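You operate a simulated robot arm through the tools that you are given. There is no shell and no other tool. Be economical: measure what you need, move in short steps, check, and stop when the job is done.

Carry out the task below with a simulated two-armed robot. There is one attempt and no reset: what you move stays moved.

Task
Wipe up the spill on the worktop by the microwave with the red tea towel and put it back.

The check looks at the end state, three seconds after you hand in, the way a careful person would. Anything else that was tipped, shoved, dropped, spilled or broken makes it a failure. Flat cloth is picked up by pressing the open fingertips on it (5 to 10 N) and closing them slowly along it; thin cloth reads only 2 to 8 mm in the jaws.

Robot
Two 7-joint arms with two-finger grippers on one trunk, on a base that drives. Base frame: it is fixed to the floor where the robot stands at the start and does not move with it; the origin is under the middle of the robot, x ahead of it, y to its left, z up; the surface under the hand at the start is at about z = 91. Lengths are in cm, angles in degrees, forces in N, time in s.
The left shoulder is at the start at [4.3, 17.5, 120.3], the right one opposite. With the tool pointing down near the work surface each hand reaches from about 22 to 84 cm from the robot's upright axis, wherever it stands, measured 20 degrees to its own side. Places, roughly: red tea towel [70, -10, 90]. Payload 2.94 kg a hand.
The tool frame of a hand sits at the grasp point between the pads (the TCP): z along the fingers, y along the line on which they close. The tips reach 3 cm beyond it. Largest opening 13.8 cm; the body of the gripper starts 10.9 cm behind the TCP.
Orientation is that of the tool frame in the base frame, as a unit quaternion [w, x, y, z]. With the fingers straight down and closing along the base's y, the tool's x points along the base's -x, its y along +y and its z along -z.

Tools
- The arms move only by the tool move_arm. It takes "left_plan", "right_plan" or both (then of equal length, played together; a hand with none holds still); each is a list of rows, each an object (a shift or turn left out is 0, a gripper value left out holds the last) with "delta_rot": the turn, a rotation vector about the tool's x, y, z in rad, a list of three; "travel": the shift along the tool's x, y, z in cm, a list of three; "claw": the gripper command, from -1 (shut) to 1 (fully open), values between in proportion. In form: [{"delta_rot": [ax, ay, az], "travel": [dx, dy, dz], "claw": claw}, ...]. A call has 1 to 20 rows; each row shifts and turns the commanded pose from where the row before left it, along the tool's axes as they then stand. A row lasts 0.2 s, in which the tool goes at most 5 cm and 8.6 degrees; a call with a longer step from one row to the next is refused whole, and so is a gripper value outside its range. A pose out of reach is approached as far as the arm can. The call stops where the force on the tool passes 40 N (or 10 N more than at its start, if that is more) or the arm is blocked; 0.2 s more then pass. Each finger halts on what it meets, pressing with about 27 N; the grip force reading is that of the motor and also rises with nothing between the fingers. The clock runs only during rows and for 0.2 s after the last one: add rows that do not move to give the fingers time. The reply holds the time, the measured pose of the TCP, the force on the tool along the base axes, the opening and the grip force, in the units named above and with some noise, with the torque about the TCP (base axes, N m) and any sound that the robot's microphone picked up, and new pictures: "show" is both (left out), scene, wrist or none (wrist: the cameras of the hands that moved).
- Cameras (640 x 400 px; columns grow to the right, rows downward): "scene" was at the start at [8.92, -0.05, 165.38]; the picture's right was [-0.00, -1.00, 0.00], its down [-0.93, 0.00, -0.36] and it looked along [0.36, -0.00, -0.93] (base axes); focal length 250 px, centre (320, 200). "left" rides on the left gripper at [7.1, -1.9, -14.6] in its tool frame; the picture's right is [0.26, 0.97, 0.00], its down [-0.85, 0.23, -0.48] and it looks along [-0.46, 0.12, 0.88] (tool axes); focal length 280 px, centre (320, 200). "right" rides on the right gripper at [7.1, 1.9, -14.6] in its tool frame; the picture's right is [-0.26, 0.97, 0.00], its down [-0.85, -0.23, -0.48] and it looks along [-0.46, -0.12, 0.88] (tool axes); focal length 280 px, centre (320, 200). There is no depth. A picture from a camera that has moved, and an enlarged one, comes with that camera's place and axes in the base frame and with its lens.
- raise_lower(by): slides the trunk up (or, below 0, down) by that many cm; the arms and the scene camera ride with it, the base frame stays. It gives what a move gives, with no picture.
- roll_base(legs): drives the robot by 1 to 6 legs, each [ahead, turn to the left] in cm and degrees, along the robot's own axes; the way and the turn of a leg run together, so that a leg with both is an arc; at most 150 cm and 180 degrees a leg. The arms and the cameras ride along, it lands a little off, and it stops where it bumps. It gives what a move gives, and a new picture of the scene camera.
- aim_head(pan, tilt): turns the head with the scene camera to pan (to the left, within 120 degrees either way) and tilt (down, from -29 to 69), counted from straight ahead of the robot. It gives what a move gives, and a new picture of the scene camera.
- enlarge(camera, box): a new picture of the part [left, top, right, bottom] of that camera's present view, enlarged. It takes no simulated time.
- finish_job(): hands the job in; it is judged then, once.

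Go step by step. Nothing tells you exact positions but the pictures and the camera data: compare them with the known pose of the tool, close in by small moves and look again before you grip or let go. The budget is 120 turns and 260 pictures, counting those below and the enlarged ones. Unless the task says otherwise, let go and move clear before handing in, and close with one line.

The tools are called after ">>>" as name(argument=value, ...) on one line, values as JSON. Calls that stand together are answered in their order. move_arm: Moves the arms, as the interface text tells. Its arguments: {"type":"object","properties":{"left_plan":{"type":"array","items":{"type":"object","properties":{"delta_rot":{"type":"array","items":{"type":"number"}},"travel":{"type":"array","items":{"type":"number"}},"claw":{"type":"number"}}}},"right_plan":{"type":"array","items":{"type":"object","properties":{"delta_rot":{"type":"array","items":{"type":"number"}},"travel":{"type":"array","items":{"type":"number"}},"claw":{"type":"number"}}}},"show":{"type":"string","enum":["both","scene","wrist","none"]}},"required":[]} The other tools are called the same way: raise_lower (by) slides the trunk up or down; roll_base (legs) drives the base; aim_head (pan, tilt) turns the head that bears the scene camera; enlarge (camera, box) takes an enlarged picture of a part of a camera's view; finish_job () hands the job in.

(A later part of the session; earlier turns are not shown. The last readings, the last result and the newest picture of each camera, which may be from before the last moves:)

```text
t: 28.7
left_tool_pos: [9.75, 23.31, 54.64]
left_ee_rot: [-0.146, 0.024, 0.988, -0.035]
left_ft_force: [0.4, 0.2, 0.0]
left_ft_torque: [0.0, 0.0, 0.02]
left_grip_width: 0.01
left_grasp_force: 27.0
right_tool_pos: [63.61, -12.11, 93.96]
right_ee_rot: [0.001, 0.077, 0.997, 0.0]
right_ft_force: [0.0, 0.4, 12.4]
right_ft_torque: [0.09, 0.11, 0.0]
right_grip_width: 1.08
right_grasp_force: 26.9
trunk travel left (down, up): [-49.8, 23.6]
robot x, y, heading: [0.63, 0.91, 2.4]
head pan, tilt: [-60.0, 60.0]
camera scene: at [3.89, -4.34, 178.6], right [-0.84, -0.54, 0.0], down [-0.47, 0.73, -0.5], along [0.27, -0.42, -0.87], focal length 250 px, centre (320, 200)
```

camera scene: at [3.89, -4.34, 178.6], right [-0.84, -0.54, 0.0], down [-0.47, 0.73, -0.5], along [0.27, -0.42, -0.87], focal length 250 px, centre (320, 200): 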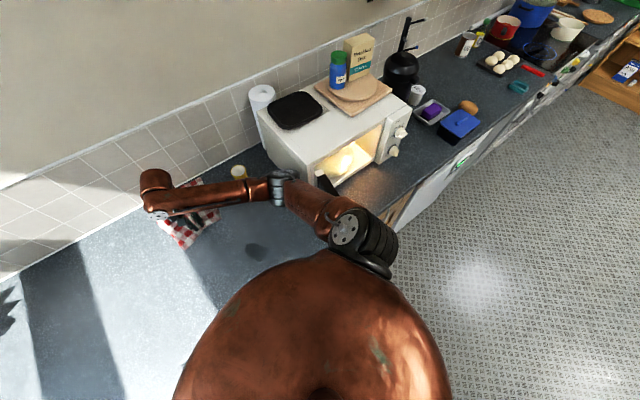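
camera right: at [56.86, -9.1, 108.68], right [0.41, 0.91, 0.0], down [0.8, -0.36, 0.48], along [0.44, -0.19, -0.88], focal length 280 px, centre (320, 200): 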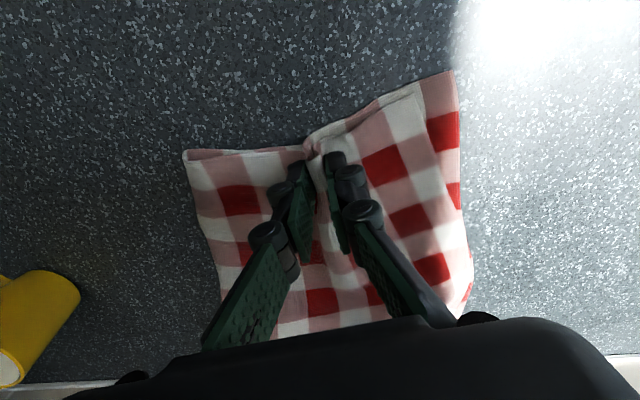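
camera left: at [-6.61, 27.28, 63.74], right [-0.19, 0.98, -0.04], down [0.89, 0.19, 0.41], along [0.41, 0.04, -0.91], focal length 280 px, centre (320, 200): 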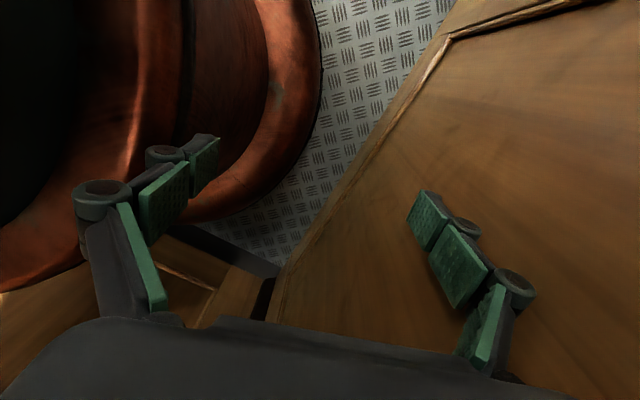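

The door stands open under my upper arm. I'll raise the trunk another 12 cm to keep the arm well above the door, lifting the towel's near edge along with it.

>>> raise_lower(by=12)

>>> aim_head(pan=-25, tilt=62)

```text
t: 29.9
left_tool_pos: [3.33, 23.32, 61.52]
left_ee_rot: [-0.259, 0.027, 0.965, -0.039]
left_ft_force: [1.8, -0.7, -0.8]
left_ft_torque: [0.04, 0.09, -0.03]
left_grip_width: 0.0
left_grasp_force: 27.5
right_tool_pos: [67.35, -14.47, 100.43]
right_ee_rot: [-0.044, 0.116, 0.992, -0.03]
right_ft_force: [-0.6, -3.1, -2.2]
right_ft_torque: [0.33, 0.01, -0.06]
right_grip_width: 1.08
right_grasp_force: 27.0
trunk travel left (down, up): [-59.9, 13.5]
robot x, y, heading: [0.77, 1.37, 1.8]
head pan, tilt: [-60.0, 60.0]
stopped: the arm was blocked; the commanded pose is now the measured one
```

```text
t: 30.9
left_tool_pos: [2.78, 23.63, 61.53]
left_ee_rot: [-0.264, 0.038, 0.963, -0.035]
left_ft_force: [-0.7, -0.6, 0.6]
left_ft_torque: [-0.02, 0.02, -0.03]
left_grip_width: 0.03
left_grasp_force: 27.0
right_tool_pos: [68.72, -21.08, 97.65]
right_ee_rot: [-0.075, 0.185, 0.976, -0.086]
right_ft_force: [-0.7, 0.1, 0.3]
right_ft_torque: [-0.04, -0.03, 0.02]
right_grip_width: 1.09
right_grasp_force: 26.9
trunk travel left (down, up): [-59.9, 13.5]
robot x, y, heading: [0.59, 1.99, 0.8]
head pan, tilt: [-25.0, 62.0]
camera scene: at [27.3, 1.74, 188.2], right [-0.41, -0.91, 0.06], down [-0.85, 0.36, -0.37], along [0.32, -0.21, -0.93], focal length 250 px, centre (320, 200)
```

scene: 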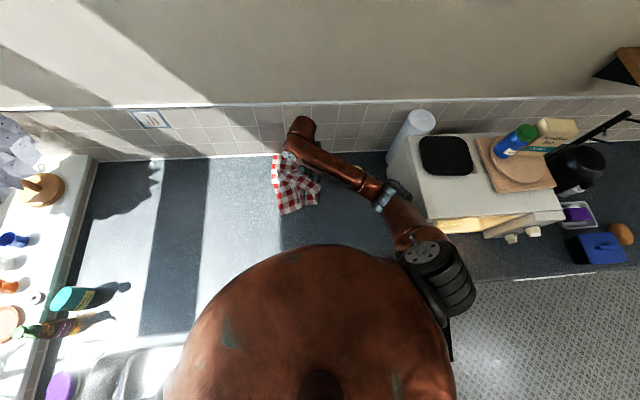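

The raise jammed: the left arm seems caught under the counter lip, and the body leaned forward. I'll lower the trunk 5 cm to release it.

>>> raise_lower(by=-4)

>>> aim_head(pan=-10, tilt=62)

```text
t: 31.2
left_tool_pos: [-7.75, 23.97, 63.23]
left_ee_rot: [-0.267, 0.031, 0.963, -0.023]
left_ft_force: [7.6, 1.6, -0.2]
left_ft_torque: [-0.09, 0.8, 0.05]
left_grip_width: 0.01
left_grasp_force: 27.1
right_tool_pos: [66.08, -24.86, 99.16]
right_ee_rot: [-0.052, 0.272, 0.955, -0.103]
right_ft_force: [-2.2, -4.9, 1.0]
right_ft_torque: [0.64, -0.33, -0.07]
right_grip_width: 0.98
right_grasp_force: 27.5
trunk travel left (down, up): [-59.5, 13.9]
robot x, y, heading: [0.79, 2.4, 3.1]
head pan, tilt: [-25.0, 62.0]
stopped: the arm was blocked; the commanded pose is now the measured one
```

```text
t: 32.0
left_tool_pos: [-5.58, 24.21, 61.43]
left_ee_rot: [-0.238, 0.041, 0.97, -0.026]
left_ft_force: [0.0, -0.2, 1.5]
left_ft_torque: [-0.03, -0.01, 0.02]
left_grip_width: 0.02
left_grasp_force: 26.7
right_tool_pos: [63.19, -25.03, 100.96]
right_ee_rot: [-0.045, 0.271, 0.955, -0.108]
right_ft_force: [-3.7, -2.8, 0.4]
right_ft_torque: [0.27, -0.33, 0.05]
right_grip_width: 0.82
right_grasp_force: 27.3
trunk travel left (down, up): [-59.5, 13.9]
robot x, y, heading: [1.18, 2.83, 5.4]
head pan, tilt: [-10.0, 62.0]
camera scene: at [23.34, 8.48, 188.38], right [-0.08, -1.0, 0.04], down [-0.92, 0.06, -0.39], along [0.39, -0.07, -0.92], focal length 250 px, centre (320, 200)
```

scene: 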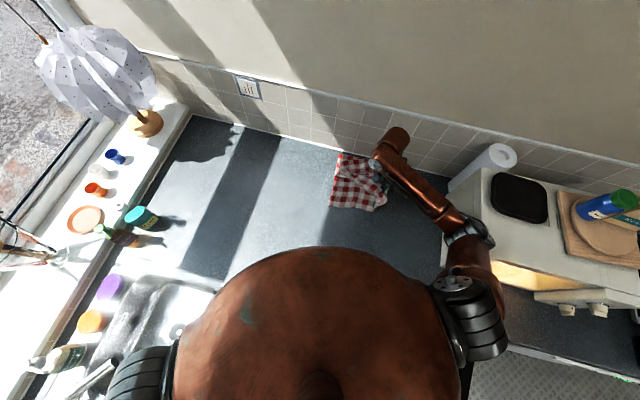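

>>> aim_head(pan=60, tilt=66)

>>> enlarge(camera="left", box=[0, 0, 640, 400])

>>> enlarge(camera="right", box=[0, 0, 640, 400])

```text
t: 33.4
left_tool_pos: [-5.59, 24.93, 61.07]
left_ee_rot: [-0.237, 0.043, 0.97, -0.023]
left_ft_force: [0.1, 0.4, -0.3]
left_ft_torque: [0.02, -0.01, 0.01]
left_grip_width: 0.01
left_grasp_force: 27.0
right_tool_pos: [62.79, -25.14, 101.51]
right_ee_rot: [-0.042, 0.263, 0.958, -0.109]
right_ft_force: [-0.2, 0.4, 0.1]
right_ft_torque: [0.06, -0.04, 0.01]
right_grip_width: 0.83
right_grasp_force: 27.0
trunk travel left (down, up): [-59.5, 13.9]
robot x, y, heading: [1.32, 3.05, 6.2]
head pan, tilt: [60.0, 66.0]
camera scene: at [18.51, 15.1, 188.13], right [0.91, -0.4, -0.06], down [-0.4, -0.85, -0.34], along [0.08, 0.34, -0.94], focal length 250 px, centre (320, 200)
```

scene: 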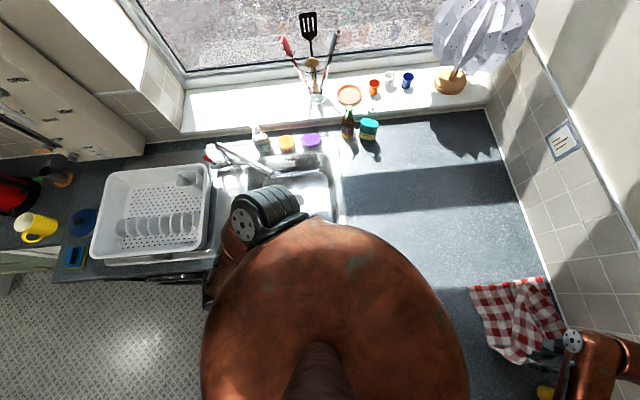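

```text
1.00 times, centred on (320, 200) of left (not enlarged: the box is as wide or as high as the picture)
camera zoom: at [-5.23, 23.94, 77.47], right [-0.16, 0.99, 0.06], down [0.99, 0.16, 0.02], along [0.01, 0.06, -1.0], focal length 280 px, centre (320, 200)
```

zoom: 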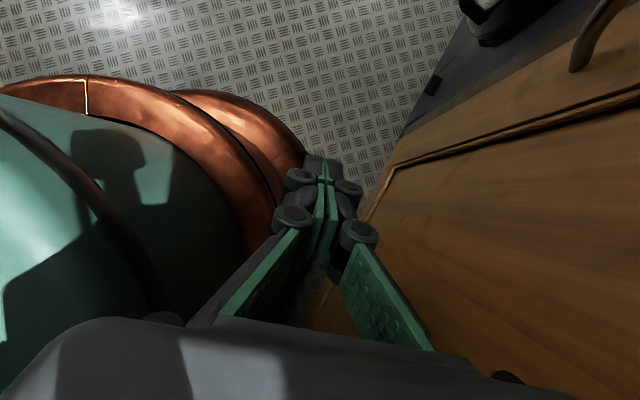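

```text
1.00 times, centred on (320, 200) of right (not enlarged: the box is as wide or as high as the picture)
camera zoom: at [59.68, -17.09, 115.49], right [0.7, 0.67, -0.23], down [0.68, -0.54, 0.5], along [0.21, -0.5, -0.84], focal length 280 px, centre (320, 200)
```

zoom: 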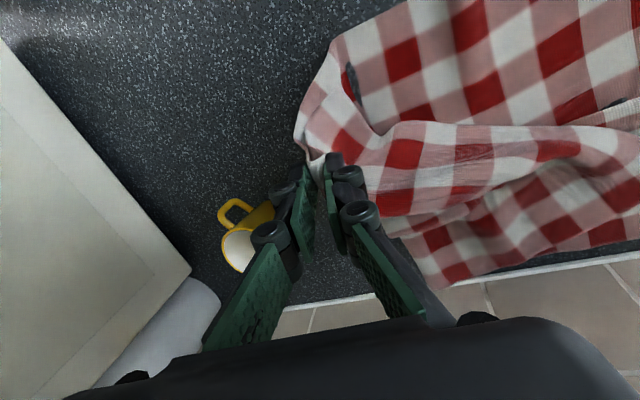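

The hands are force-free and the towel is still gripped; the mug is upright. The left gripper seems to catch under the counter overhang, so I'll try backing off a few centimetres to gain clearance.

>>> roll_base(legs=[[-4, 0]])

```text
t: 34.1
left_tool_pos: [-19.26, 17.79, 58.93]
left_ee_rot: [-0.158, 0.063, 0.984, 0.044]
left_ft_force: [-2.3, 4.0, 0.3]
left_ft_torque: [-0.52, -0.2, 0.14]
left_grip_width: 0.0
left_grasp_force: 26.9
right_tool_pos: [43.39, -41.39, 107.18]
right_ee_rot: [0.052, 0.313, 0.948, -0.036]
right_ft_force: [-3.3, -1.2, -12.8]
right_ft_torque: [0.02, -0.6, 0.05]
right_grip_width: 0.55
right_grasp_force: 22.9
trunk travel left (down, up): [-59.5, 13.9]
robot x, y, heading: [1.59, 3.74, 9.9]
head pan, tilt: [60.0, 66.0]
stopped in leg 1: the robot was blocked; the commanded pose is now the measured one
camera scene: at [-3.93, 0.54, 188.35], right [0.94, -0.34, 0.01], down [-0.3, -0.84, -0.46], along [0.17, 0.42, -0.89], focal length 250 px, centre (320, 200)
```

scene: 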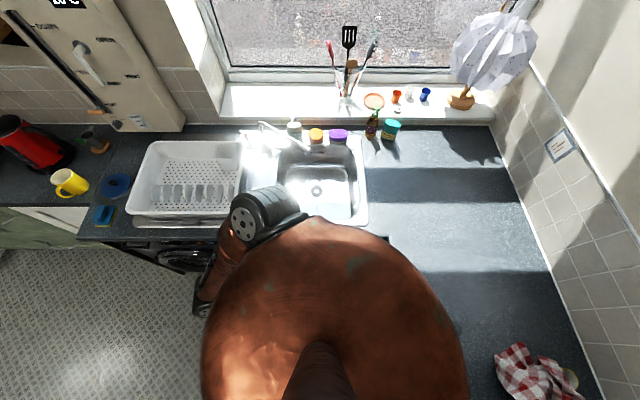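

The body swayed instead of rolling. I'll look at where the right hand, towel and mug are now.

>>> aim_head(pan=-30, tilt=55)

>>> enlarge(camera="right", box=[0, 0, 640, 400])

>>> enlarge(camera="scene", box=[200, 80, 520, 300])

```text
t: 35.7
left_tool_pos: [-19.58, 20.94, 58.89]
left_ee_rot: [-0.196, 0.059, 0.979, 0.025]
left_ft_force: [-2.8, -0.3, 1.2]
left_ft_torque: [0.05, -0.27, -0.06]
left_grip_width: 0.0
left_grasp_force: 27.1
right_tool_pos: [49.35, -34.82, 107.94]
right_ee_rot: [0.051, 0.291, 0.954, -0.058]
right_ft_force: [-1.7, 5.6, 14.2]
right_ft_torque: [-0.28, 0.08, -0.1]
right_grip_width: 0.07
right_grasp_force: 21.7
trunk travel left (down, up): [-59.5, 13.9]
robot x, y, heading: [1.63, 3.8, 10.5]
head pan, tilt: [-30.0, 55.0]
camera scene: at [-3.29, -1.65, 189.67], right [-0.33, -0.94, -0.03], down [-0.74, 0.28, -0.61], along [0.58, -0.18, -0.79], focal length 250 px, centre (320, 200)
```

scene: 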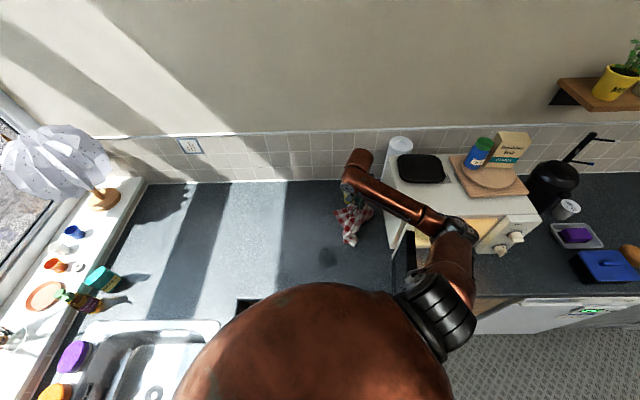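

```text
1.00 times, centred on (320, 200) of right (not enlarged: the box is as wide or as high as the picture)
camera zoom: at [43.58, -27.18, 121.24], right [0.76, 0.65, -0.04], down [0.54, -0.59, 0.6], along [0.37, -0.48, -0.8], focal length 280 px, centre (320, 200)
```

zoom: 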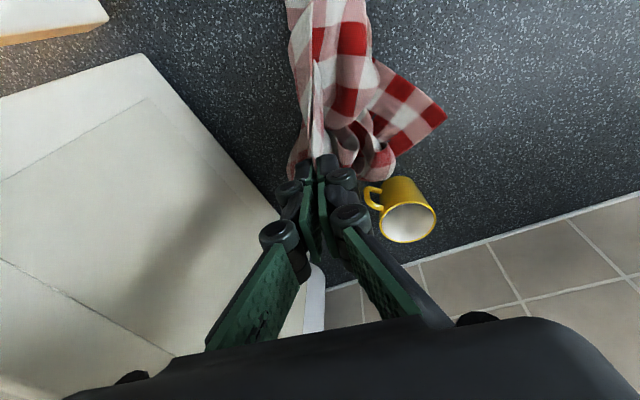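

```text
1.82 times, centred on (360, 190) of scene
camera zoom: at [-3.29, -1.65, 189.67], right [-0.33, -0.94, -0.03], down [-0.74, 0.28, -0.61], along [0.58, -0.18, -0.79], focal length 454 px, centre (247, 218)
```

zoom: 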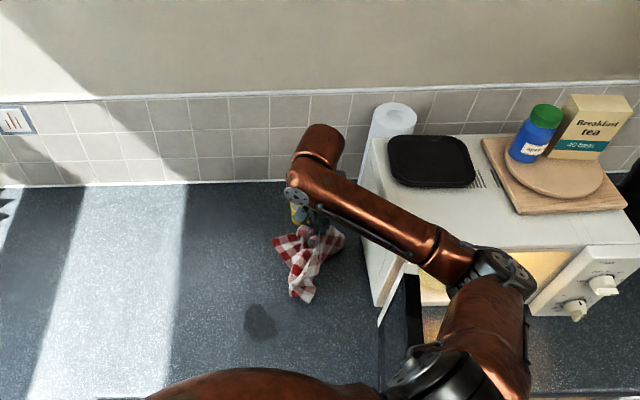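

The left hand is now clear of the overhang, but the right forearm and gripper are leaning on the microwave's near-left corner. I'll raise the trunk to lift the right arm off it.

>>> raise_lower(by=6)

>>> enlarge(camera="scene", box=[200, 80, 520, 300])

>>> enlarge(camera="right", box=[0, 0, 640, 400])

```text
t: 36.1
left_tool_pos: [-13.73, 24.23, 59.45]
left_ee_rot: [-0.235, 0.061, 0.97, 0.018]
left_ft_force: [1.2, 22.7, -4.4]
left_ft_torque: [-2.7, 0.26, 1.49]
left_grip_width: 0.0
left_grasp_force: 27.1
right_tool_pos: [58.7, -31.59, 104.01]
right_ee_rot: [0.014, 0.287, 0.954, -0.083]
right_ft_force: [-0.8, 2.3, 1.3]
right_ft_torque: [-0.31, -0.13, 0.02]
right_grip_width: 0.71
right_grasp_force: 28.9
trunk travel left (down, up): [-59.8, 13.6]
robot x, y, heading: [1.33, 4.09, 10.2]
head pan, tilt: [-30.0, 55.0]
stopped: the arm was blocked; the commanded pose is now the measured one
```

```text
1.82 times, centred on (360, 190) of scene
camera zoom: at [11.02, 3.08, 189.41], right [-0.34, -0.94, 0.02], down [-0.78, 0.27, -0.56], along [0.52, -0.2, -0.83], focal length 454 px, centre (247, 218)
```

zoom: 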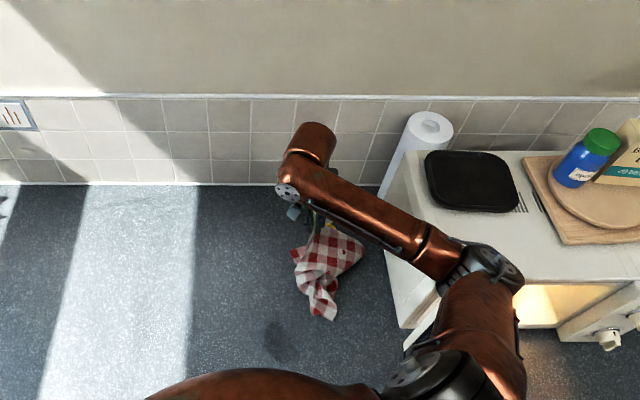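

```text
1.00 times, centred on (320, 200) of right (not enlarged: the box is as wide or as high as the picture)
camera zoom: at [54.04, -23.65, 117.65], right [0.75, 0.65, -0.13], down [0.59, -0.57, 0.57], along [0.3, -0.5, -0.81], focal length 280 px, centre (320, 200)
```

zoom: 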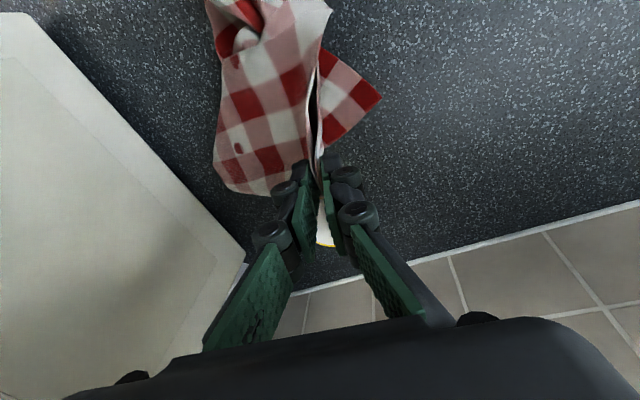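

>>> aim_head(pan=-20, tilt=60)

>>> enlarge(camera="right", box=[0, 0, 640, 400])

>>> enlarge(camera="left", box=[0, 0, 640, 400])

```text
t: 36.8
left_tool_pos: [-15.92, 22.36, 59.33]
left_ee_rot: [-0.229, 0.063, 0.971, 0.016]
left_ft_force: [2.2, -0.1, 0.3]
left_ft_torque: [-0.03, 0.17, 0.05]
left_grip_width: 0.0
left_grasp_force: 27.4
right_tool_pos: [56.56, -32.46, 104.83]
right_ee_rot: [0.024, 0.286, 0.955, -0.074]
right_ft_force: [2.5, -0.1, -0.9]
right_ft_torque: [-0.15, 0.24, -0.03]
right_grip_width: 0.52
right_grasp_force: 22.9
trunk travel left (down, up): [-59.8, 13.6]
robot x, y, heading: [1.9, 4.21, 10.4]
head pan, tilt: [-20.0, 60.0]
camera scene: at [8.27, 2.89, 188.53], right [-0.17, -0.99, 0.0], down [-0.86, 0.14, -0.49], along [0.49, -0.08, -0.87], focal length 250 px, centre (320, 200)
```

scene: 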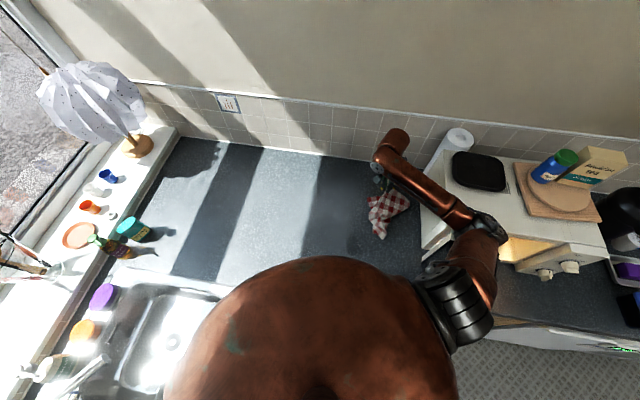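

```text
1.00 times, centred on (320, 200) of right (not enlarged: the box is as wide or as high as the picture)
camera zoom: at [51.57, -24.68, 118.48], right [0.75, 0.65, -0.1], down [0.58, -0.58, 0.57], along [0.32, -0.49, -0.81], focal length 280 px, centre (320, 200)
```

zoom: 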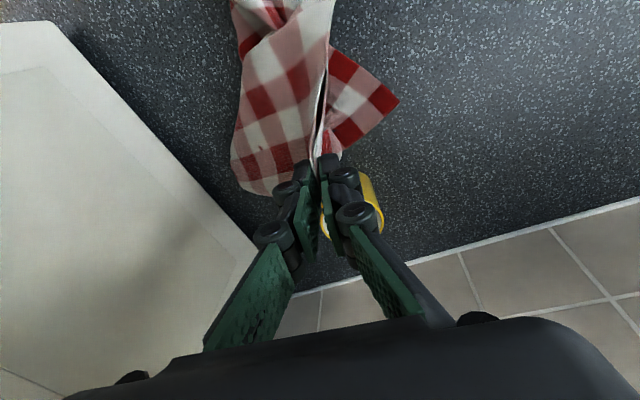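

```text
1.00 times, centred on (320, 200) of left (not enlarged: the box is as wide or as high as the picture)
camera zoom: at [-16.04, 20.41, 75.59], right [-0.11, 0.99, 0.12], down [0.99, 0.1, 0.05], along [0.03, 0.12, -0.99], focal length 280 px, centre (320, 200)
```

zoom: 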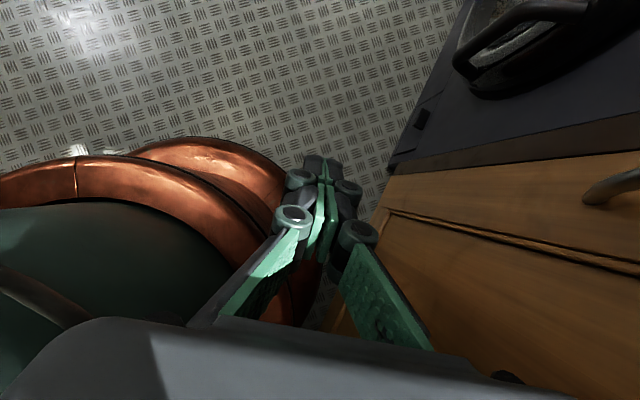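

Upright and quiet again, with the towel still gripped and the hand just in front of the mug. I'll lift the right hand gently, straight up.

>>> move_arm(right_plan=[{"travel": [0, 0, -0.3]}, {"travel": [0, 0, -0.6]}, {"travel": [0, 0, -0.8]}, {"travel": [0, 0, -0.8]}, {"travel": [0, 0, -0.8]}, {"travel": [0, 0, -0.8]}, {"travel": [0, 0, -0.8]}, {"travel": [0, 0, -0.8]}, {"travel": [0, 0, -0.5]}, {}])

```text
t: 39.0
left_tool_pos: [-16.44, 22.16, 59.21]
left_ee_rot: [-0.223, 0.063, 0.973, 0.017]
left_ft_force: [-0.5, 0.5, -0.1]
left_ft_torque: [0.01, 0.01, -0.01]
left_grip_width: 0.0
left_grasp_force: 26.8
right_tool_pos: [55.03, -31.95, 111.54]
right_ee_rot: [0.029, 0.288, 0.954, -0.072]
right_ft_force: [-1.0, 0.5, 0.7]
right_ft_torque: [0.0, 0.01, -0.03]
right_grip_width: 0.49
right_grasp_force: 22.9
trunk travel left (down, up): [-59.8, 13.6]
robot x, y, heading: [1.47, 4.19, 10.3]
head pan, tilt: [-20.0, 60.0]
camera scene: at [6.63, 2.53, 188.59], right [-0.17, -0.99, 0.0], down [-0.85, 0.14, -0.5], along [0.49, -0.08, -0.87], focal length 250 px, centre (320, 200)
camera right: at [49.98, -24.06, 125.12], right [0.75, 0.65, -0.09], down [0.57, -0.58, 0.58], along [0.33, -0.49, -0.81], focal length 280 px, centre (320, 200)
```

scene: 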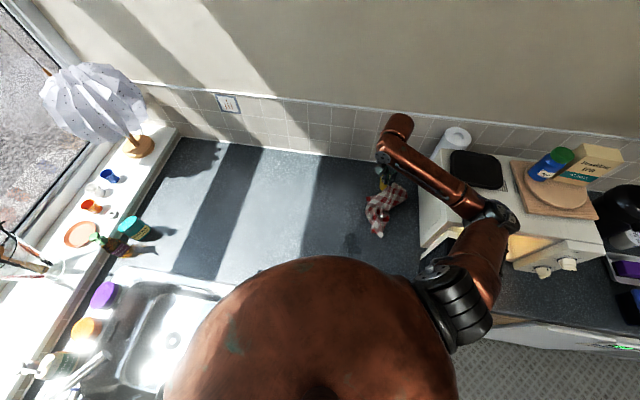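
right: 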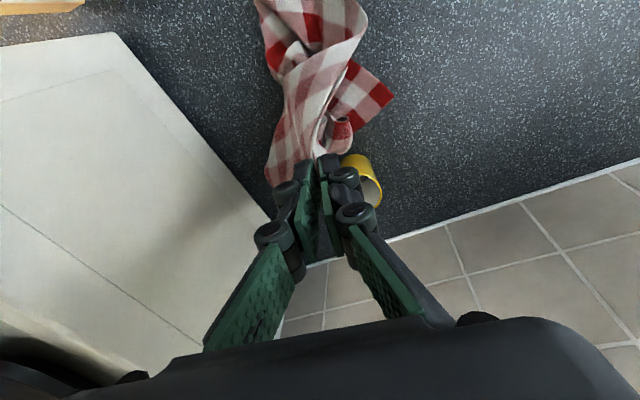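

Stable. I'll try raising the trunk 6 cm from this quiet state to clear the elbow above the microwave and door.

>>> raise_lower(by=6)

>>> enlarge(camera="scene", box=[340, 80, 640, 380])

```text
t: 40.0
left_tool_pos: [-16.83, 22.55, 65.19]
left_ee_rot: [-0.224, 0.063, 0.972, 0.018]
left_ft_force: [-0.4, -0.5, -1.0]
left_ft_torque: [0.04, -0.01, -0.02]
left_grip_width: 0.0
left_grasp_force: 27.1
right_tool_pos: [55.09, -31.98, 117.51]
right_ee_rot: [0.029, 0.287, 0.955, -0.072]
right_ft_force: [-0.7, 0.8, 3.8]
right_ft_torque: [-0.17, 0.14, -0.01]
right_grip_width: 0.0
right_grasp_force: 19.4
trunk travel left (down, up): [-65.8, 7.6]
robot x, y, heading: [2.01, 3.94, 10.4]
head pan, tilt: [-20.0, 60.0]
```

```text
1.33 times, centred on (490, 230) of scene
camera zoom: at [6.42, 2.47, 194.59], right [-0.17, -0.99, 0.0], down [-0.85, 0.14, -0.5], along [0.49, -0.08, -0.87], focal length 333 px, centre (93, 160)
```

zoom: 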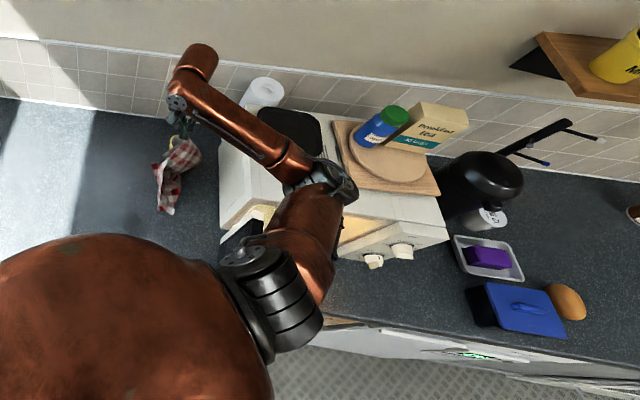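

>>> enlarge(camera="right", box=[0, 0, 640, 400])

>>> enlarge(camera="scene", box=[340, 110, 500, 270])

```text
1.00 times, centred on (320, 200) of right (not enlarged: the box is as wide or as high as the picture)
camera zoom: at [50.04, -24.12, 131.09], right [0.75, 0.65, -0.09], down [0.57, -0.58, 0.58], along [0.33, -0.49, -0.81], focal length 280 px, centre (320, 200)
```

zoom: 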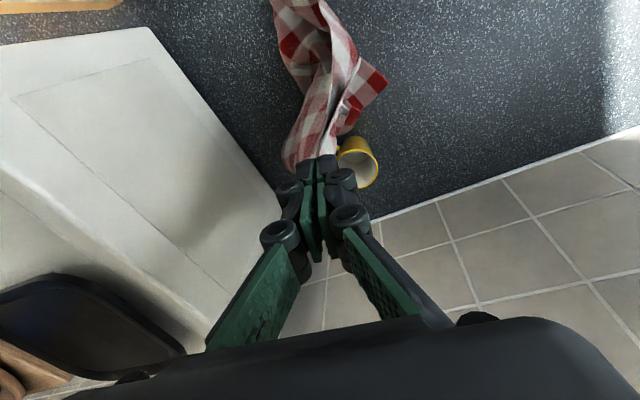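

```text
2.50 times, centred on (420, 190) of scene
camera zoom: at [6.42, 2.47, 194.59], right [-0.17, -0.99, 0.0], down [-0.85, 0.14, -0.5], along [0.49, -0.08, -0.87], focal length 624 px, centre (70, 225)
```

zoom: 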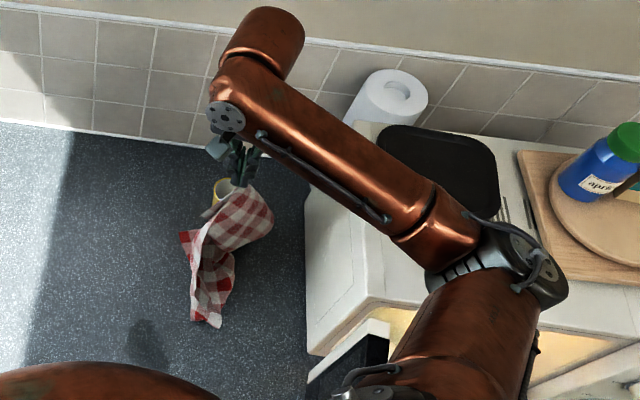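

The towel is still held and the arm is now above the microwave. I'll carry it slowly left and back, away from the mug, towards a point over the spill.

>>> move_arm(right_plan=[{"travel": [0.6, 0.3, -0.1]}, {"travel": [1.2, 0.5, -0.2]}, {"travel": [1.3, 0.57, -0.2]}, {"travel": [1.3, 0.57, -0.2]}, {"travel": [1.3, 0.57, -0.2]}, {"travel": [1.3, 0.57, -0.2]}, {"travel": [1.3, 0.57, -0.2]}, {"travel": [1.0, 0.4, -0.2]}, {}])

```text
t: 42.0
left_tool_pos: [-16.83, 22.5, 65.29]
left_ee_rot: [-0.224, 0.063, 0.972, 0.018]
left_ft_force: [-0.8, 0.2, 0.0]
left_ft_torque: [0.02, -0.01, -0.01]
left_grip_width: 0.0
left_grasp_force: 26.5
right_tool_pos: [49.52, -23.31, 117.7]
right_ee_rot: [0.03, 0.288, 0.954, -0.071]
right_ft_force: [0.0, -0.4, 0.0]
right_ft_torque: [0.0, 0.02, 0.01]
right_grip_width: 0.0
right_grasp_force: 26.9
trunk travel left (down, up): [-65.8, 7.6]
robot x, y, heading: [1.72, 3.91, 10.3]
head pan, tilt: [-20.0, 60.0]
camera scene: at [6.44, 2.5, 194.58], right [-0.17, -0.99, 0.0], down [-0.85, 0.14, -0.5], along [0.49, -0.08, -0.87], focal length 250 px, centre (320, 200)
camera right: at [44.52, -15.45, 131.21], right [0.75, 0.65, -0.09], down [0.57, -0.58, 0.58], along [0.33, -0.49, -0.81], focal length 280 px, centre (320, 200)
```

scene: 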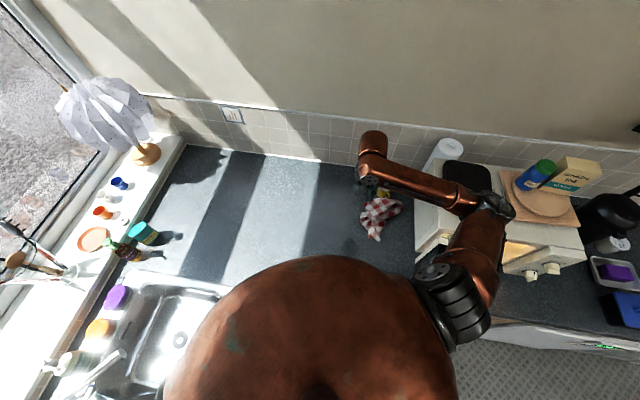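
right: 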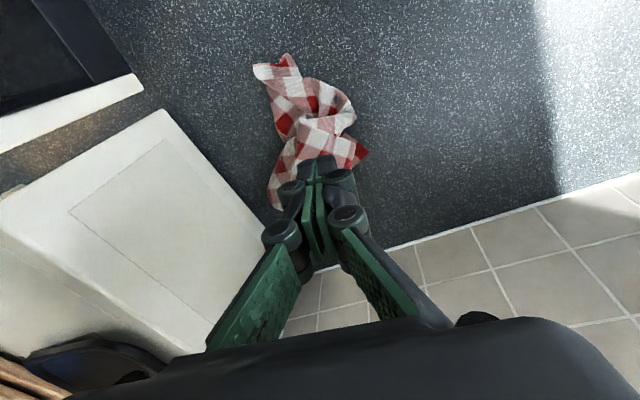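

The towel slipped out and lies bunched on the worktop, clear of the mug. I'll get a close look and locate everything.

>>> enlarge(camera="scene", box=[320, 130, 480, 290])

```text
2.50 times, centred on (400, 210) of scene
camera zoom: at [6.44, 2.5, 194.58], right [-0.17, -0.99, 0.0], down [-0.85, 0.14, -0.5], along [0.49, -0.08, -0.87], focal length 624 px, centre (120, 175)
```

zoom: 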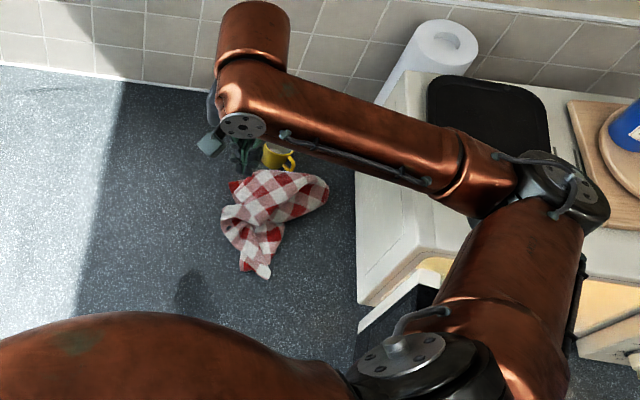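

Towel lump centre is about (51, -31), spill at (40, -16), mug at (66, -39). I'll level the tool, open to 8 cm, move over the lump and come down to just above it.

>>> move_arm(right_plan=[{"delta_rot": [-0.03, 0.024, 0], "claw": -0.5}, {"delta_rot": [-0.03, 0.024, 0], "claw": 0}, {"delta_rot": [-0.03, 0.024, 0], "claw": 0.16}, {"delta_rot": [-0.03, 0.024, 0]}, {"travel": [-0.7, -0.9, 0]}, {"travel": [-0.9, -1.1, 0]}, {"travel": [-0.9, -1.1, 0]}, {"travel": [-0.9, -1.1, 0]}, {"travel": [-0.8, -1.0, 0.5]}, {"travel": [0, 0, 1.5]}, {"travel": [0, 0, 1.5]}, {"travel": [0, 0, 1.5]}, {"travel": [0, 0, 1.5]}, {"travel": [0, 0, 1.5]}, {"travel": [0, 0, 1]}, {}])

```text
t: 45.4
left_tool_pos: [-16.76, 22.66, 65.28]
left_ee_rot: [-0.225, 0.064, 0.972, 0.018]
left_ft_force: [-0.9, 0.6, -0.7]
left_ft_torque: [0.04, 0.0, 0.0]
left_grip_width: 0.0
left_grasp_force: 27.3
right_tool_pos: [50.16, -29.87, 108.74]
right_ee_rot: [0.001, 0.288, 0.958, -0.001]
right_ft_force: [0.6, 0.0, 0.2]
right_ft_torque: [0.03, 0.03, -0.03]
right_grip_width: 7.98
right_grasp_force: 0.0
trunk travel left (down, up): [-65.8, 7.6]
robot x, y, heading: [1.45, 3.85, 10.4]
head pan, tilt: [-20.0, 60.0]
camera scene: at [6.41, 2.52, 194.58], right [-0.17, -0.99, 0.0], down [-0.85, 0.14, -0.5], along [0.49, -0.08, -0.87], focal length 250 px, centre (320, 200)
camera right: at [45.31, -24.17, 123.39], right [0.75, 0.66, 0.0], down [0.58, -0.66, 0.48], along [0.32, -0.36, -0.88], focal length 280 px, centre (320, 200)
```

scene: 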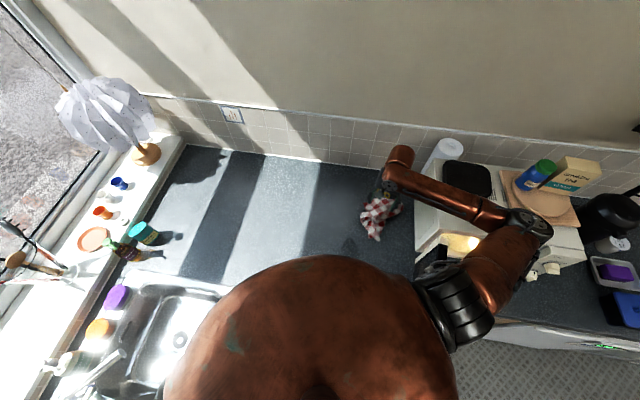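
right: 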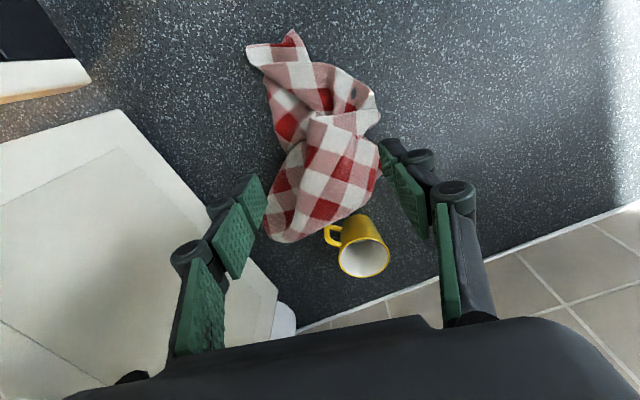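

The elbow has swung out over the microwave, so before lowering further I'll check its clearance.

>>> enlarge(camera="scene", box=[350, 120, 640, 310])

```text
2.11 times, centred on (495, 215) of scene
camera zoom: at [6.41, 2.52, 194.58], right [-0.17, -0.99, 0.0], down [-0.85, 0.14, -0.5], along [0.49, -0.08, -0.87], focal length 526 px, centre (-48, 168)
```

zoom: 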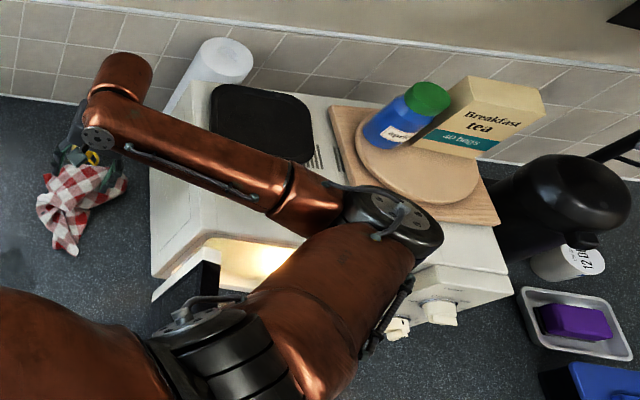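

The elbow should be near z 140 but the forearm would come close to the microwave's top when I reach down there. I'll raise the trunk a bit more, then turn the tool and tilt it so the wrist leans left, away from the microwave.

>>> raise_lower(by=7)

>>> move_arm(right_plan=[{"delta_rot": [0, 0, 0.1]}, {"delta_rot": [0, 0, 0.11]}, {"delta_rot": [0, 0, 0.11]}, {"delta_rot": [0, 0, 0.11]}, {"delta_rot": [0, 0, 0.11]}, {"delta_rot": [0, 0, 0.11]}, {"delta_rot": [0, 0, 0.11]}, {"delta_rot": [0, 0, 0.11]}, {"delta_rot": [0, 0, 0.11]}, {"delta_rot": [0, -0.11, 0]}, {"delta_rot": [0, -0.11, 0]}, {"delta_rot": [0, -0.11, 0]}, {"delta_rot": [0, -0.11, 0]}, {}])

```text
t: 46.5
left_tool_pos: [-16.16, 22.03, 72.19]
left_ee_rot: [-0.22, 0.062, 0.973, 0.016]
left_ft_force: [-0.5, 0.6, -0.8]
left_ft_torque: [0.01, -0.01, -0.02]
left_grip_width: 0.0
left_grasp_force: 27.5
right_tool_pos: [50.23, -29.85, 115.66]
right_ee_rot: [0.001, 0.289, 0.957, 0.001]
right_ft_force: [-0.4, 0.2, 0.2]
right_ft_torque: [0.04, 0.0, -0.02]
right_grip_width: 8.02
right_grasp_force: 0.0
trunk travel left (down, up): [-72.8, 0.6]
robot x, y, heading: [1.68, 4.07, 10.7]
head pan, tilt: [-20.0, 60.0]
```

```text
t: 49.5
left_tool_pos: [-16.45, 22.12, 72.27]
left_ee_rot: [-0.222, 0.063, 0.973, 0.017]
left_ft_force: [0.6, -0.8, -0.5]
left_ft_torque: [0.02, -0.03, 0.01]
left_grip_width: 0.0
left_grasp_force: 27.0
right_tool_pos: [50.29, -29.89, 115.69]
right_ee_rot: [0.156, 0.688, 0.692, -0.153]
right_ft_force: [0.1, 0.1, 0.2]
right_ft_torque: [0.02, -0.01, -0.02]
right_grip_width: 8.01
right_grasp_force: 0.0
trunk travel left (down, up): [-72.8, 0.6]
robot x, y, heading: [1.58, 3.88, 10.7]
head pan, tilt: [-20.0, 60.0]
camera scene: at [6.17, 2.42, 201.57], right [-0.17, -0.99, 0.0], down [-0.85, 0.14, -0.5], along [0.49, -0.08, -0.87], focal length 250 px, centre (320, 200)
camera right: at [52.01, -17.21, 125.93], right [0.97, -0.23, 0.11], down [-0.23, -0.57, 0.79], along [-0.12, -0.79, -0.6], focal length 280 px, centre (320, 200)
```

scene: 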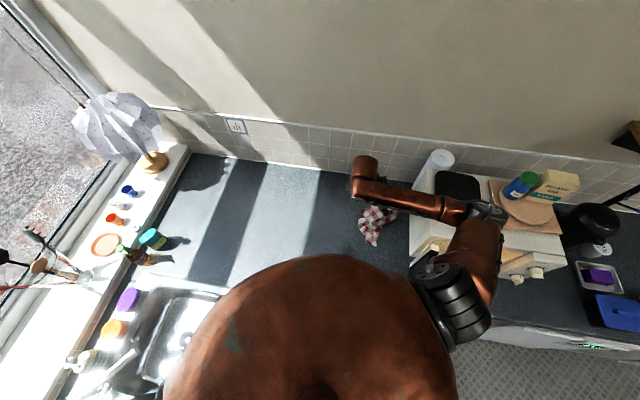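
right: 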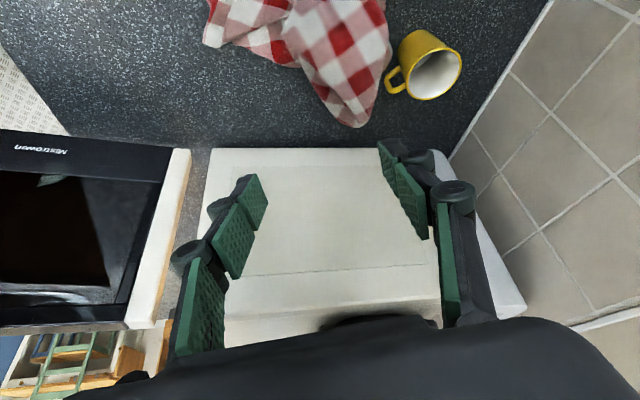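

Now I can see the open door at the front and the microwave side clearly. I'll descend vertically towards the lump.

>>> move_arm(right_plan=[{"travel": [0.43, 0, 0.9]}, {"travel": [0.65, 0, 1.35]}, {"travel": [0.65, 0, 1.35]}, {"travel": [0.65, 0, 1.35]}, {"travel": [0.65, 0, 1.35]}, {"travel": [0.65, 0, 1.35]}, {"travel": [0.65, 0, 1.35]}, {"travel": [0.65, 0, 1.35]}, {"travel": [0.65, 0, 1.35]}, {"travel": [0.65, 0, 1.35]}, {"travel": [0.43, 0, 0.9]}, {}])

```text
t: 52.1
left_tool_pos: [-16.25, 22.11, 72.44]
left_ee_rot: [-0.223, 0.062, 0.973, 0.017]
left_ft_force: [0.1, 0.0, -0.1]
left_ft_torque: [-0.03, 0.02, 0.03]
left_grip_width: 0.0
left_grasp_force: 27.0
right_tool_pos: [51.3, -31.29, 101.18]
right_ee_rot: [0.168, 0.687, 0.689, -0.159]
right_ft_force: [-0.7, 0.1, -0.7]
right_ft_torque: [-0.01, -0.03, -0.01]
right_grip_width: 8.0
right_grasp_force: 0.1
trunk travel left (down, up): [-72.8, 0.6]
robot x, y, heading: [1.63, 4.17, 10.6]
head pan, tilt: [-20.0, 60.0]
camera scene: at [6.76, 2.48, 201.77], right [-0.17, -0.99, 0.0], down [-0.86, 0.14, -0.5], along [0.49, -0.08, -0.87], focal length 250 px, centre (320, 200)
camera right: at [53.06, -18.29, 111.02], right [0.96, -0.23, 0.13], down [-0.24, -0.55, 0.8], along [-0.11, -0.81, -0.58], focal length 280 px, centre (320, 200)
```

scene: 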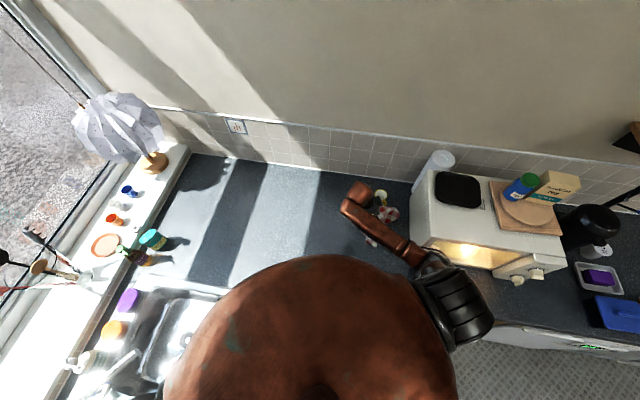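
right: 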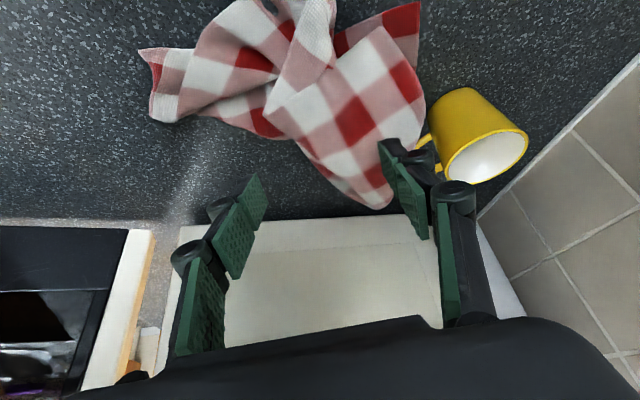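

The arm has settled into a better posture, with the elbow clear of the microwave. I'll shift over the lump's middle, away from the mug, and lower a bit.

>>> move_arm(right_plan=[{"travel": [1.07, -0.2, 0.35]}, {"travel": [1.07, -0.2, 0.35]}, {"travel": [1.07, -0.2, 0.35]}, {"travel": [1.07, -0.2, 0.35]}, {"travel": [1.07, -0.2, 0.35]}, {}])

```text
t: 53.0
left_tool_pos: [-16.45, 22.37, 72.1]
left_ee_rot: [-0.22, 0.062, 0.973, 0.014]
left_ft_force: [0.4, -0.5, -0.3]
left_ft_torque: [0.03, 0.08, 0.0]
left_grip_width: 0.0
left_grasp_force: 26.9
right_tool_pos: [52.53, -35.63, 101.86]
right_ee_rot: [0.23, 0.679, 0.671, -0.19]
right_ft_force: [-0.6, 0.6, 0.9]
right_ft_torque: [0.05, -0.02, -0.04]
right_grip_width: 8.0
right_grasp_force: 0.0
trunk travel left (down, up): [-72.8, 0.6]
robot x, y, heading: [1.43, 4.06, 10.6]
head pan, tilt: [-20.0, 60.0]
stopped in row 4 (right hand): the arm was blocked; the commanded pose is now the measured one
camera scene: at [11.69, 4.37, 201.59], right [-0.16, -0.99, 0.01], down [-0.87, 0.14, -0.48], along [0.47, -0.09, -0.88], focal length 250 px, centre (320, 200)
camera right: at [53.93, -21.41, 109.98], right [0.96, -0.21, 0.2], down [-0.28, -0.43, 0.86], along [-0.09, -0.88, -0.47], focal length 280 px, centre (320, 200)
```

scene: 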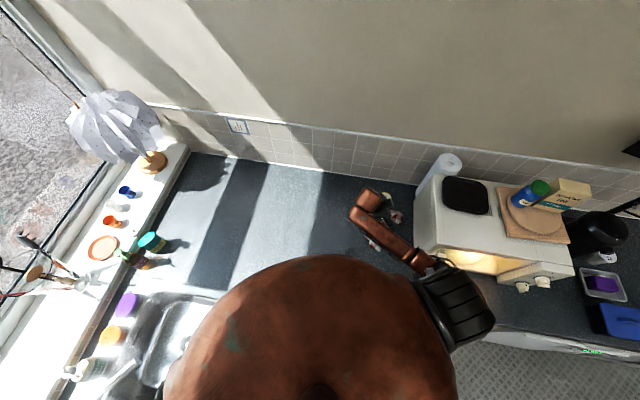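
right: 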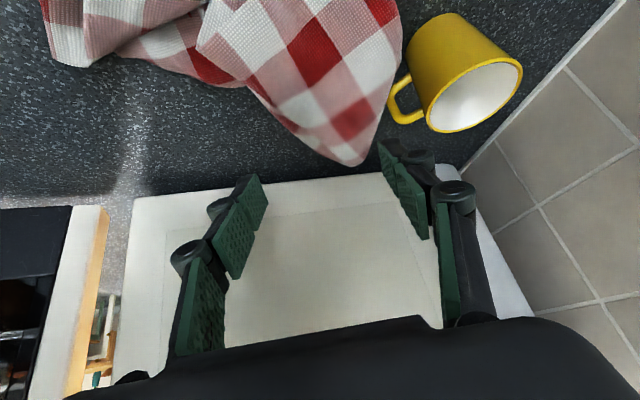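

The move went the wrong way because the folded arm is pushing on something. I'll back out gently upward and let it settle.

>>> move_arm(right_plan=[{}, {"travel": [-0.2, 0, -0.3]}, {"travel": [-0.4, 0, -0.6]}, {"travel": [-0.5, 0, -0.8]}, {"travel": [-0.5, 0, -0.8]}, {"travel": [-0.5, 0, -0.8]}, {"travel": [-0.5, 0, -0.8]}, {"travel": [-0.5, 0, -0.8]}, {"travel": [-0.5, 0, -0.8]}, {"travel": [-0.5, 0, -0.8]}, {}])

```text
t: 53.7
left_tool_pos: [-19.41, 21.47, 71.88]
left_ee_rot: [-0.21, 0.062, 0.976, 0.014]
left_ft_force: [2.8, -0.4, 0.3]
left_ft_torque: [0.01, 0.31, -0.01]
left_grip_width: 0.0
left_grasp_force: 26.7
right_tool_pos: [48.37, -37.97, 103.26]
right_ee_rot: [0.238, 0.686, 0.661, -0.189]
right_ft_force: [-0.4, -1.3, 0.4]
right_ft_torque: [0.04, 0.06, -0.02]
right_grip_width: 7.99
right_grasp_force: 0.0
trunk travel left (down, up): [-72.8, 0.6]
robot x, y, heading: [1.74, 4.0, 10.3]
head pan, tilt: [-20.0, 60.0]
stopped in row 3 (right hand): the arm was blocked; the commanded pose is now the measured one
camera scene: at [18.38, 4.48, 201.61], right [-0.17, -0.99, 0.02], down [-0.88, 0.14, -0.45], along [0.44, -0.09, -0.89], focal length 250 px, centre (320, 200)
camera right: at [49.83, -23.65, 111.28], right [0.95, -0.23, 0.23], down [-0.3, -0.42, 0.86], along [-0.1, -0.88, -0.46], focal length 280 px, centre (320, 200)
```

scene: 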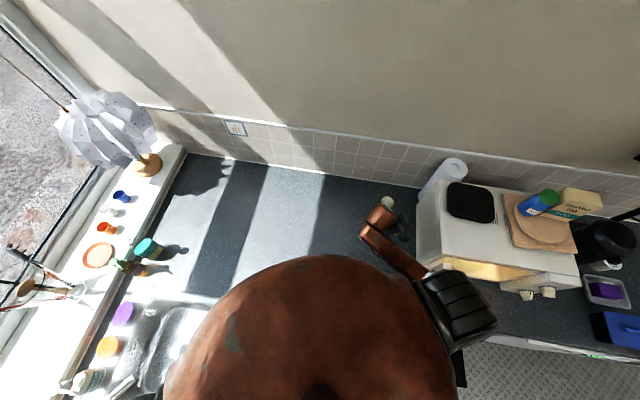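
right: 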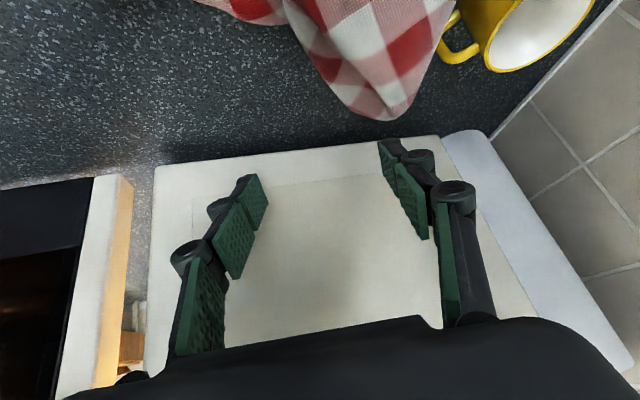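

>>> aim_head(pan=-40, tilt=66)

>>> enlarge(camera="scene", box=[220, 100, 540, 400])

```text
t: 54.6
left_tool_pos: [-18.25, 21.55, 71.17]
left_ee_rot: [-0.203, 0.062, 0.977, 0.016]
left_ft_force: [0.4, 0.3, -0.4]
left_ft_torque: [0.01, 0.06, 0.0]
left_grip_width: 0.0
left_grasp_force: 27.3
right_tool_pos: [49.28, -36.77, 103.2]
right_ee_rot: [0.239, 0.683, 0.667, -0.177]
right_ft_force: [-2.0, 0.1, 1.9]
right_ft_torque: [0.15, -0.17, 0.13]
right_grip_width: 8.0
right_grasp_force: 0.0
trunk travel left (down, up): [-72.8, 0.6]
robot x, y, heading: [1.61, 4.02, 10.5]
head pan, tilt: [-40.0, 66.0]
camera scene: at [1.86, 0.03, 201.08], right [-0.49, -0.87, -0.01], down [-0.79, 0.45, -0.42], along [0.37, -0.2, -0.91], focal length 250 px, centre (320, 200)
```

scene: 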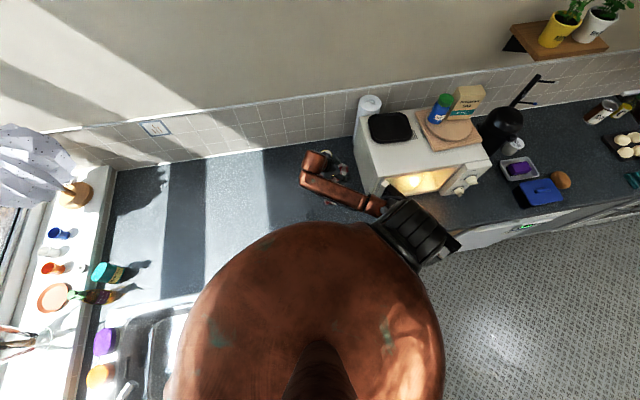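

```text
1.33 times, centred on (380, 250) of scene
camera zoom: at [1.86, 0.03, 201.08], right [-0.49, -0.87, -0.01], down [-0.79, 0.45, -0.42], along [0.37, -0.2, -0.91], focal length 333 px, centre (240, 133)
```

zoom: 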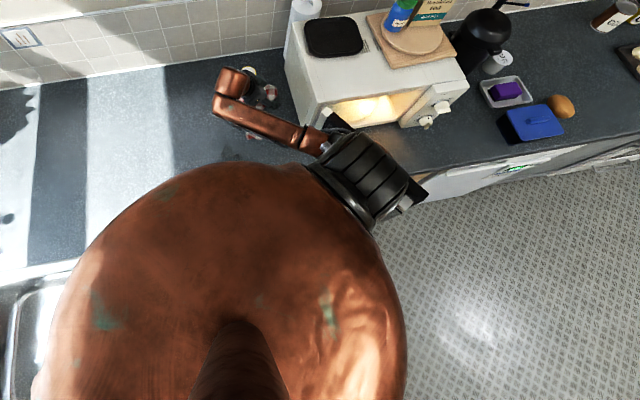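

Settled again. I'll lift slowly.

>>> move_arm(right_plan=[{}, {"travel": [-0.1, 0, -0.2]}, {"travel": [-0.2, 0, -0.4]}, {"travel": [-0.3, 0, -0.4]}, {"travel": [-0.3, 0, -0.4]}, {"travel": [-0.3, 0, -0.4]}, {"travel": [-0.3, 0, -0.4]}, {"travel": [-0.3, 0, -0.4]}, {"travel": [-0.3, 0, -0.4]}, {"travel": [-0.3, 0, -0.4]}, {"travel": [-0.3, 0, -0.4]}, {"travel": [-0.3, 0, -0.4]}, {"travel": [-0.3, 0, -0.4]}, {"travel": [-0.3, 0, -0.4]}, {}], show="scene")

```text
t: 57.8
left_tool_pos: [-18.62, 21.57, 71.55]
left_ee_rot: [-0.204, 0.061, 0.977, 0.017]
left_ft_force: [0.1, -0.8, 0.3]
left_ft_torque: [-0.04, 0.1, 0.01]
left_grip_width: 0.0
left_grasp_force: 27.1
right_tool_pos: [48.68, -37.31, 109.68]
right_ee_rot: [0.239, 0.684, 0.666, -0.179]
right_ft_force: [2.2, 1.1, 0.1]
right_ft_torque: [-0.02, 0.14, -0.06]
right_grip_width: 8.0
right_grasp_force: 0.0
trunk travel left (down, up): [-72.8, 0.6]
robot x, y, heading: [1.73, 4.07, 10.4]
head pan, tilt: [-40.0, 66.0]
camera scene: at [7.86, 1.04, 201.0], right [-0.49, -0.87, 0.01], down [-0.8, 0.45, -0.4], along [0.34, -0.2, -0.92], focal length 250 px, centre (320, 200)
```

scene: 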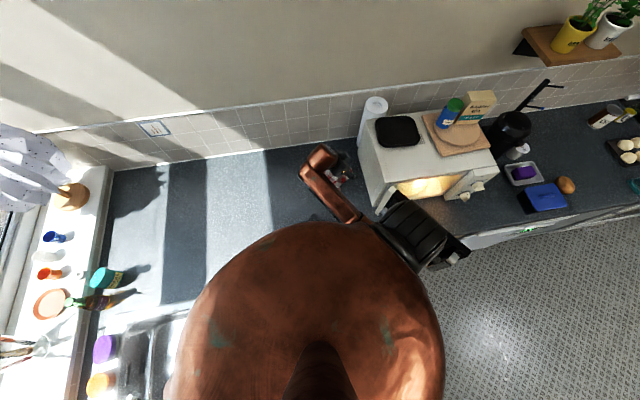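

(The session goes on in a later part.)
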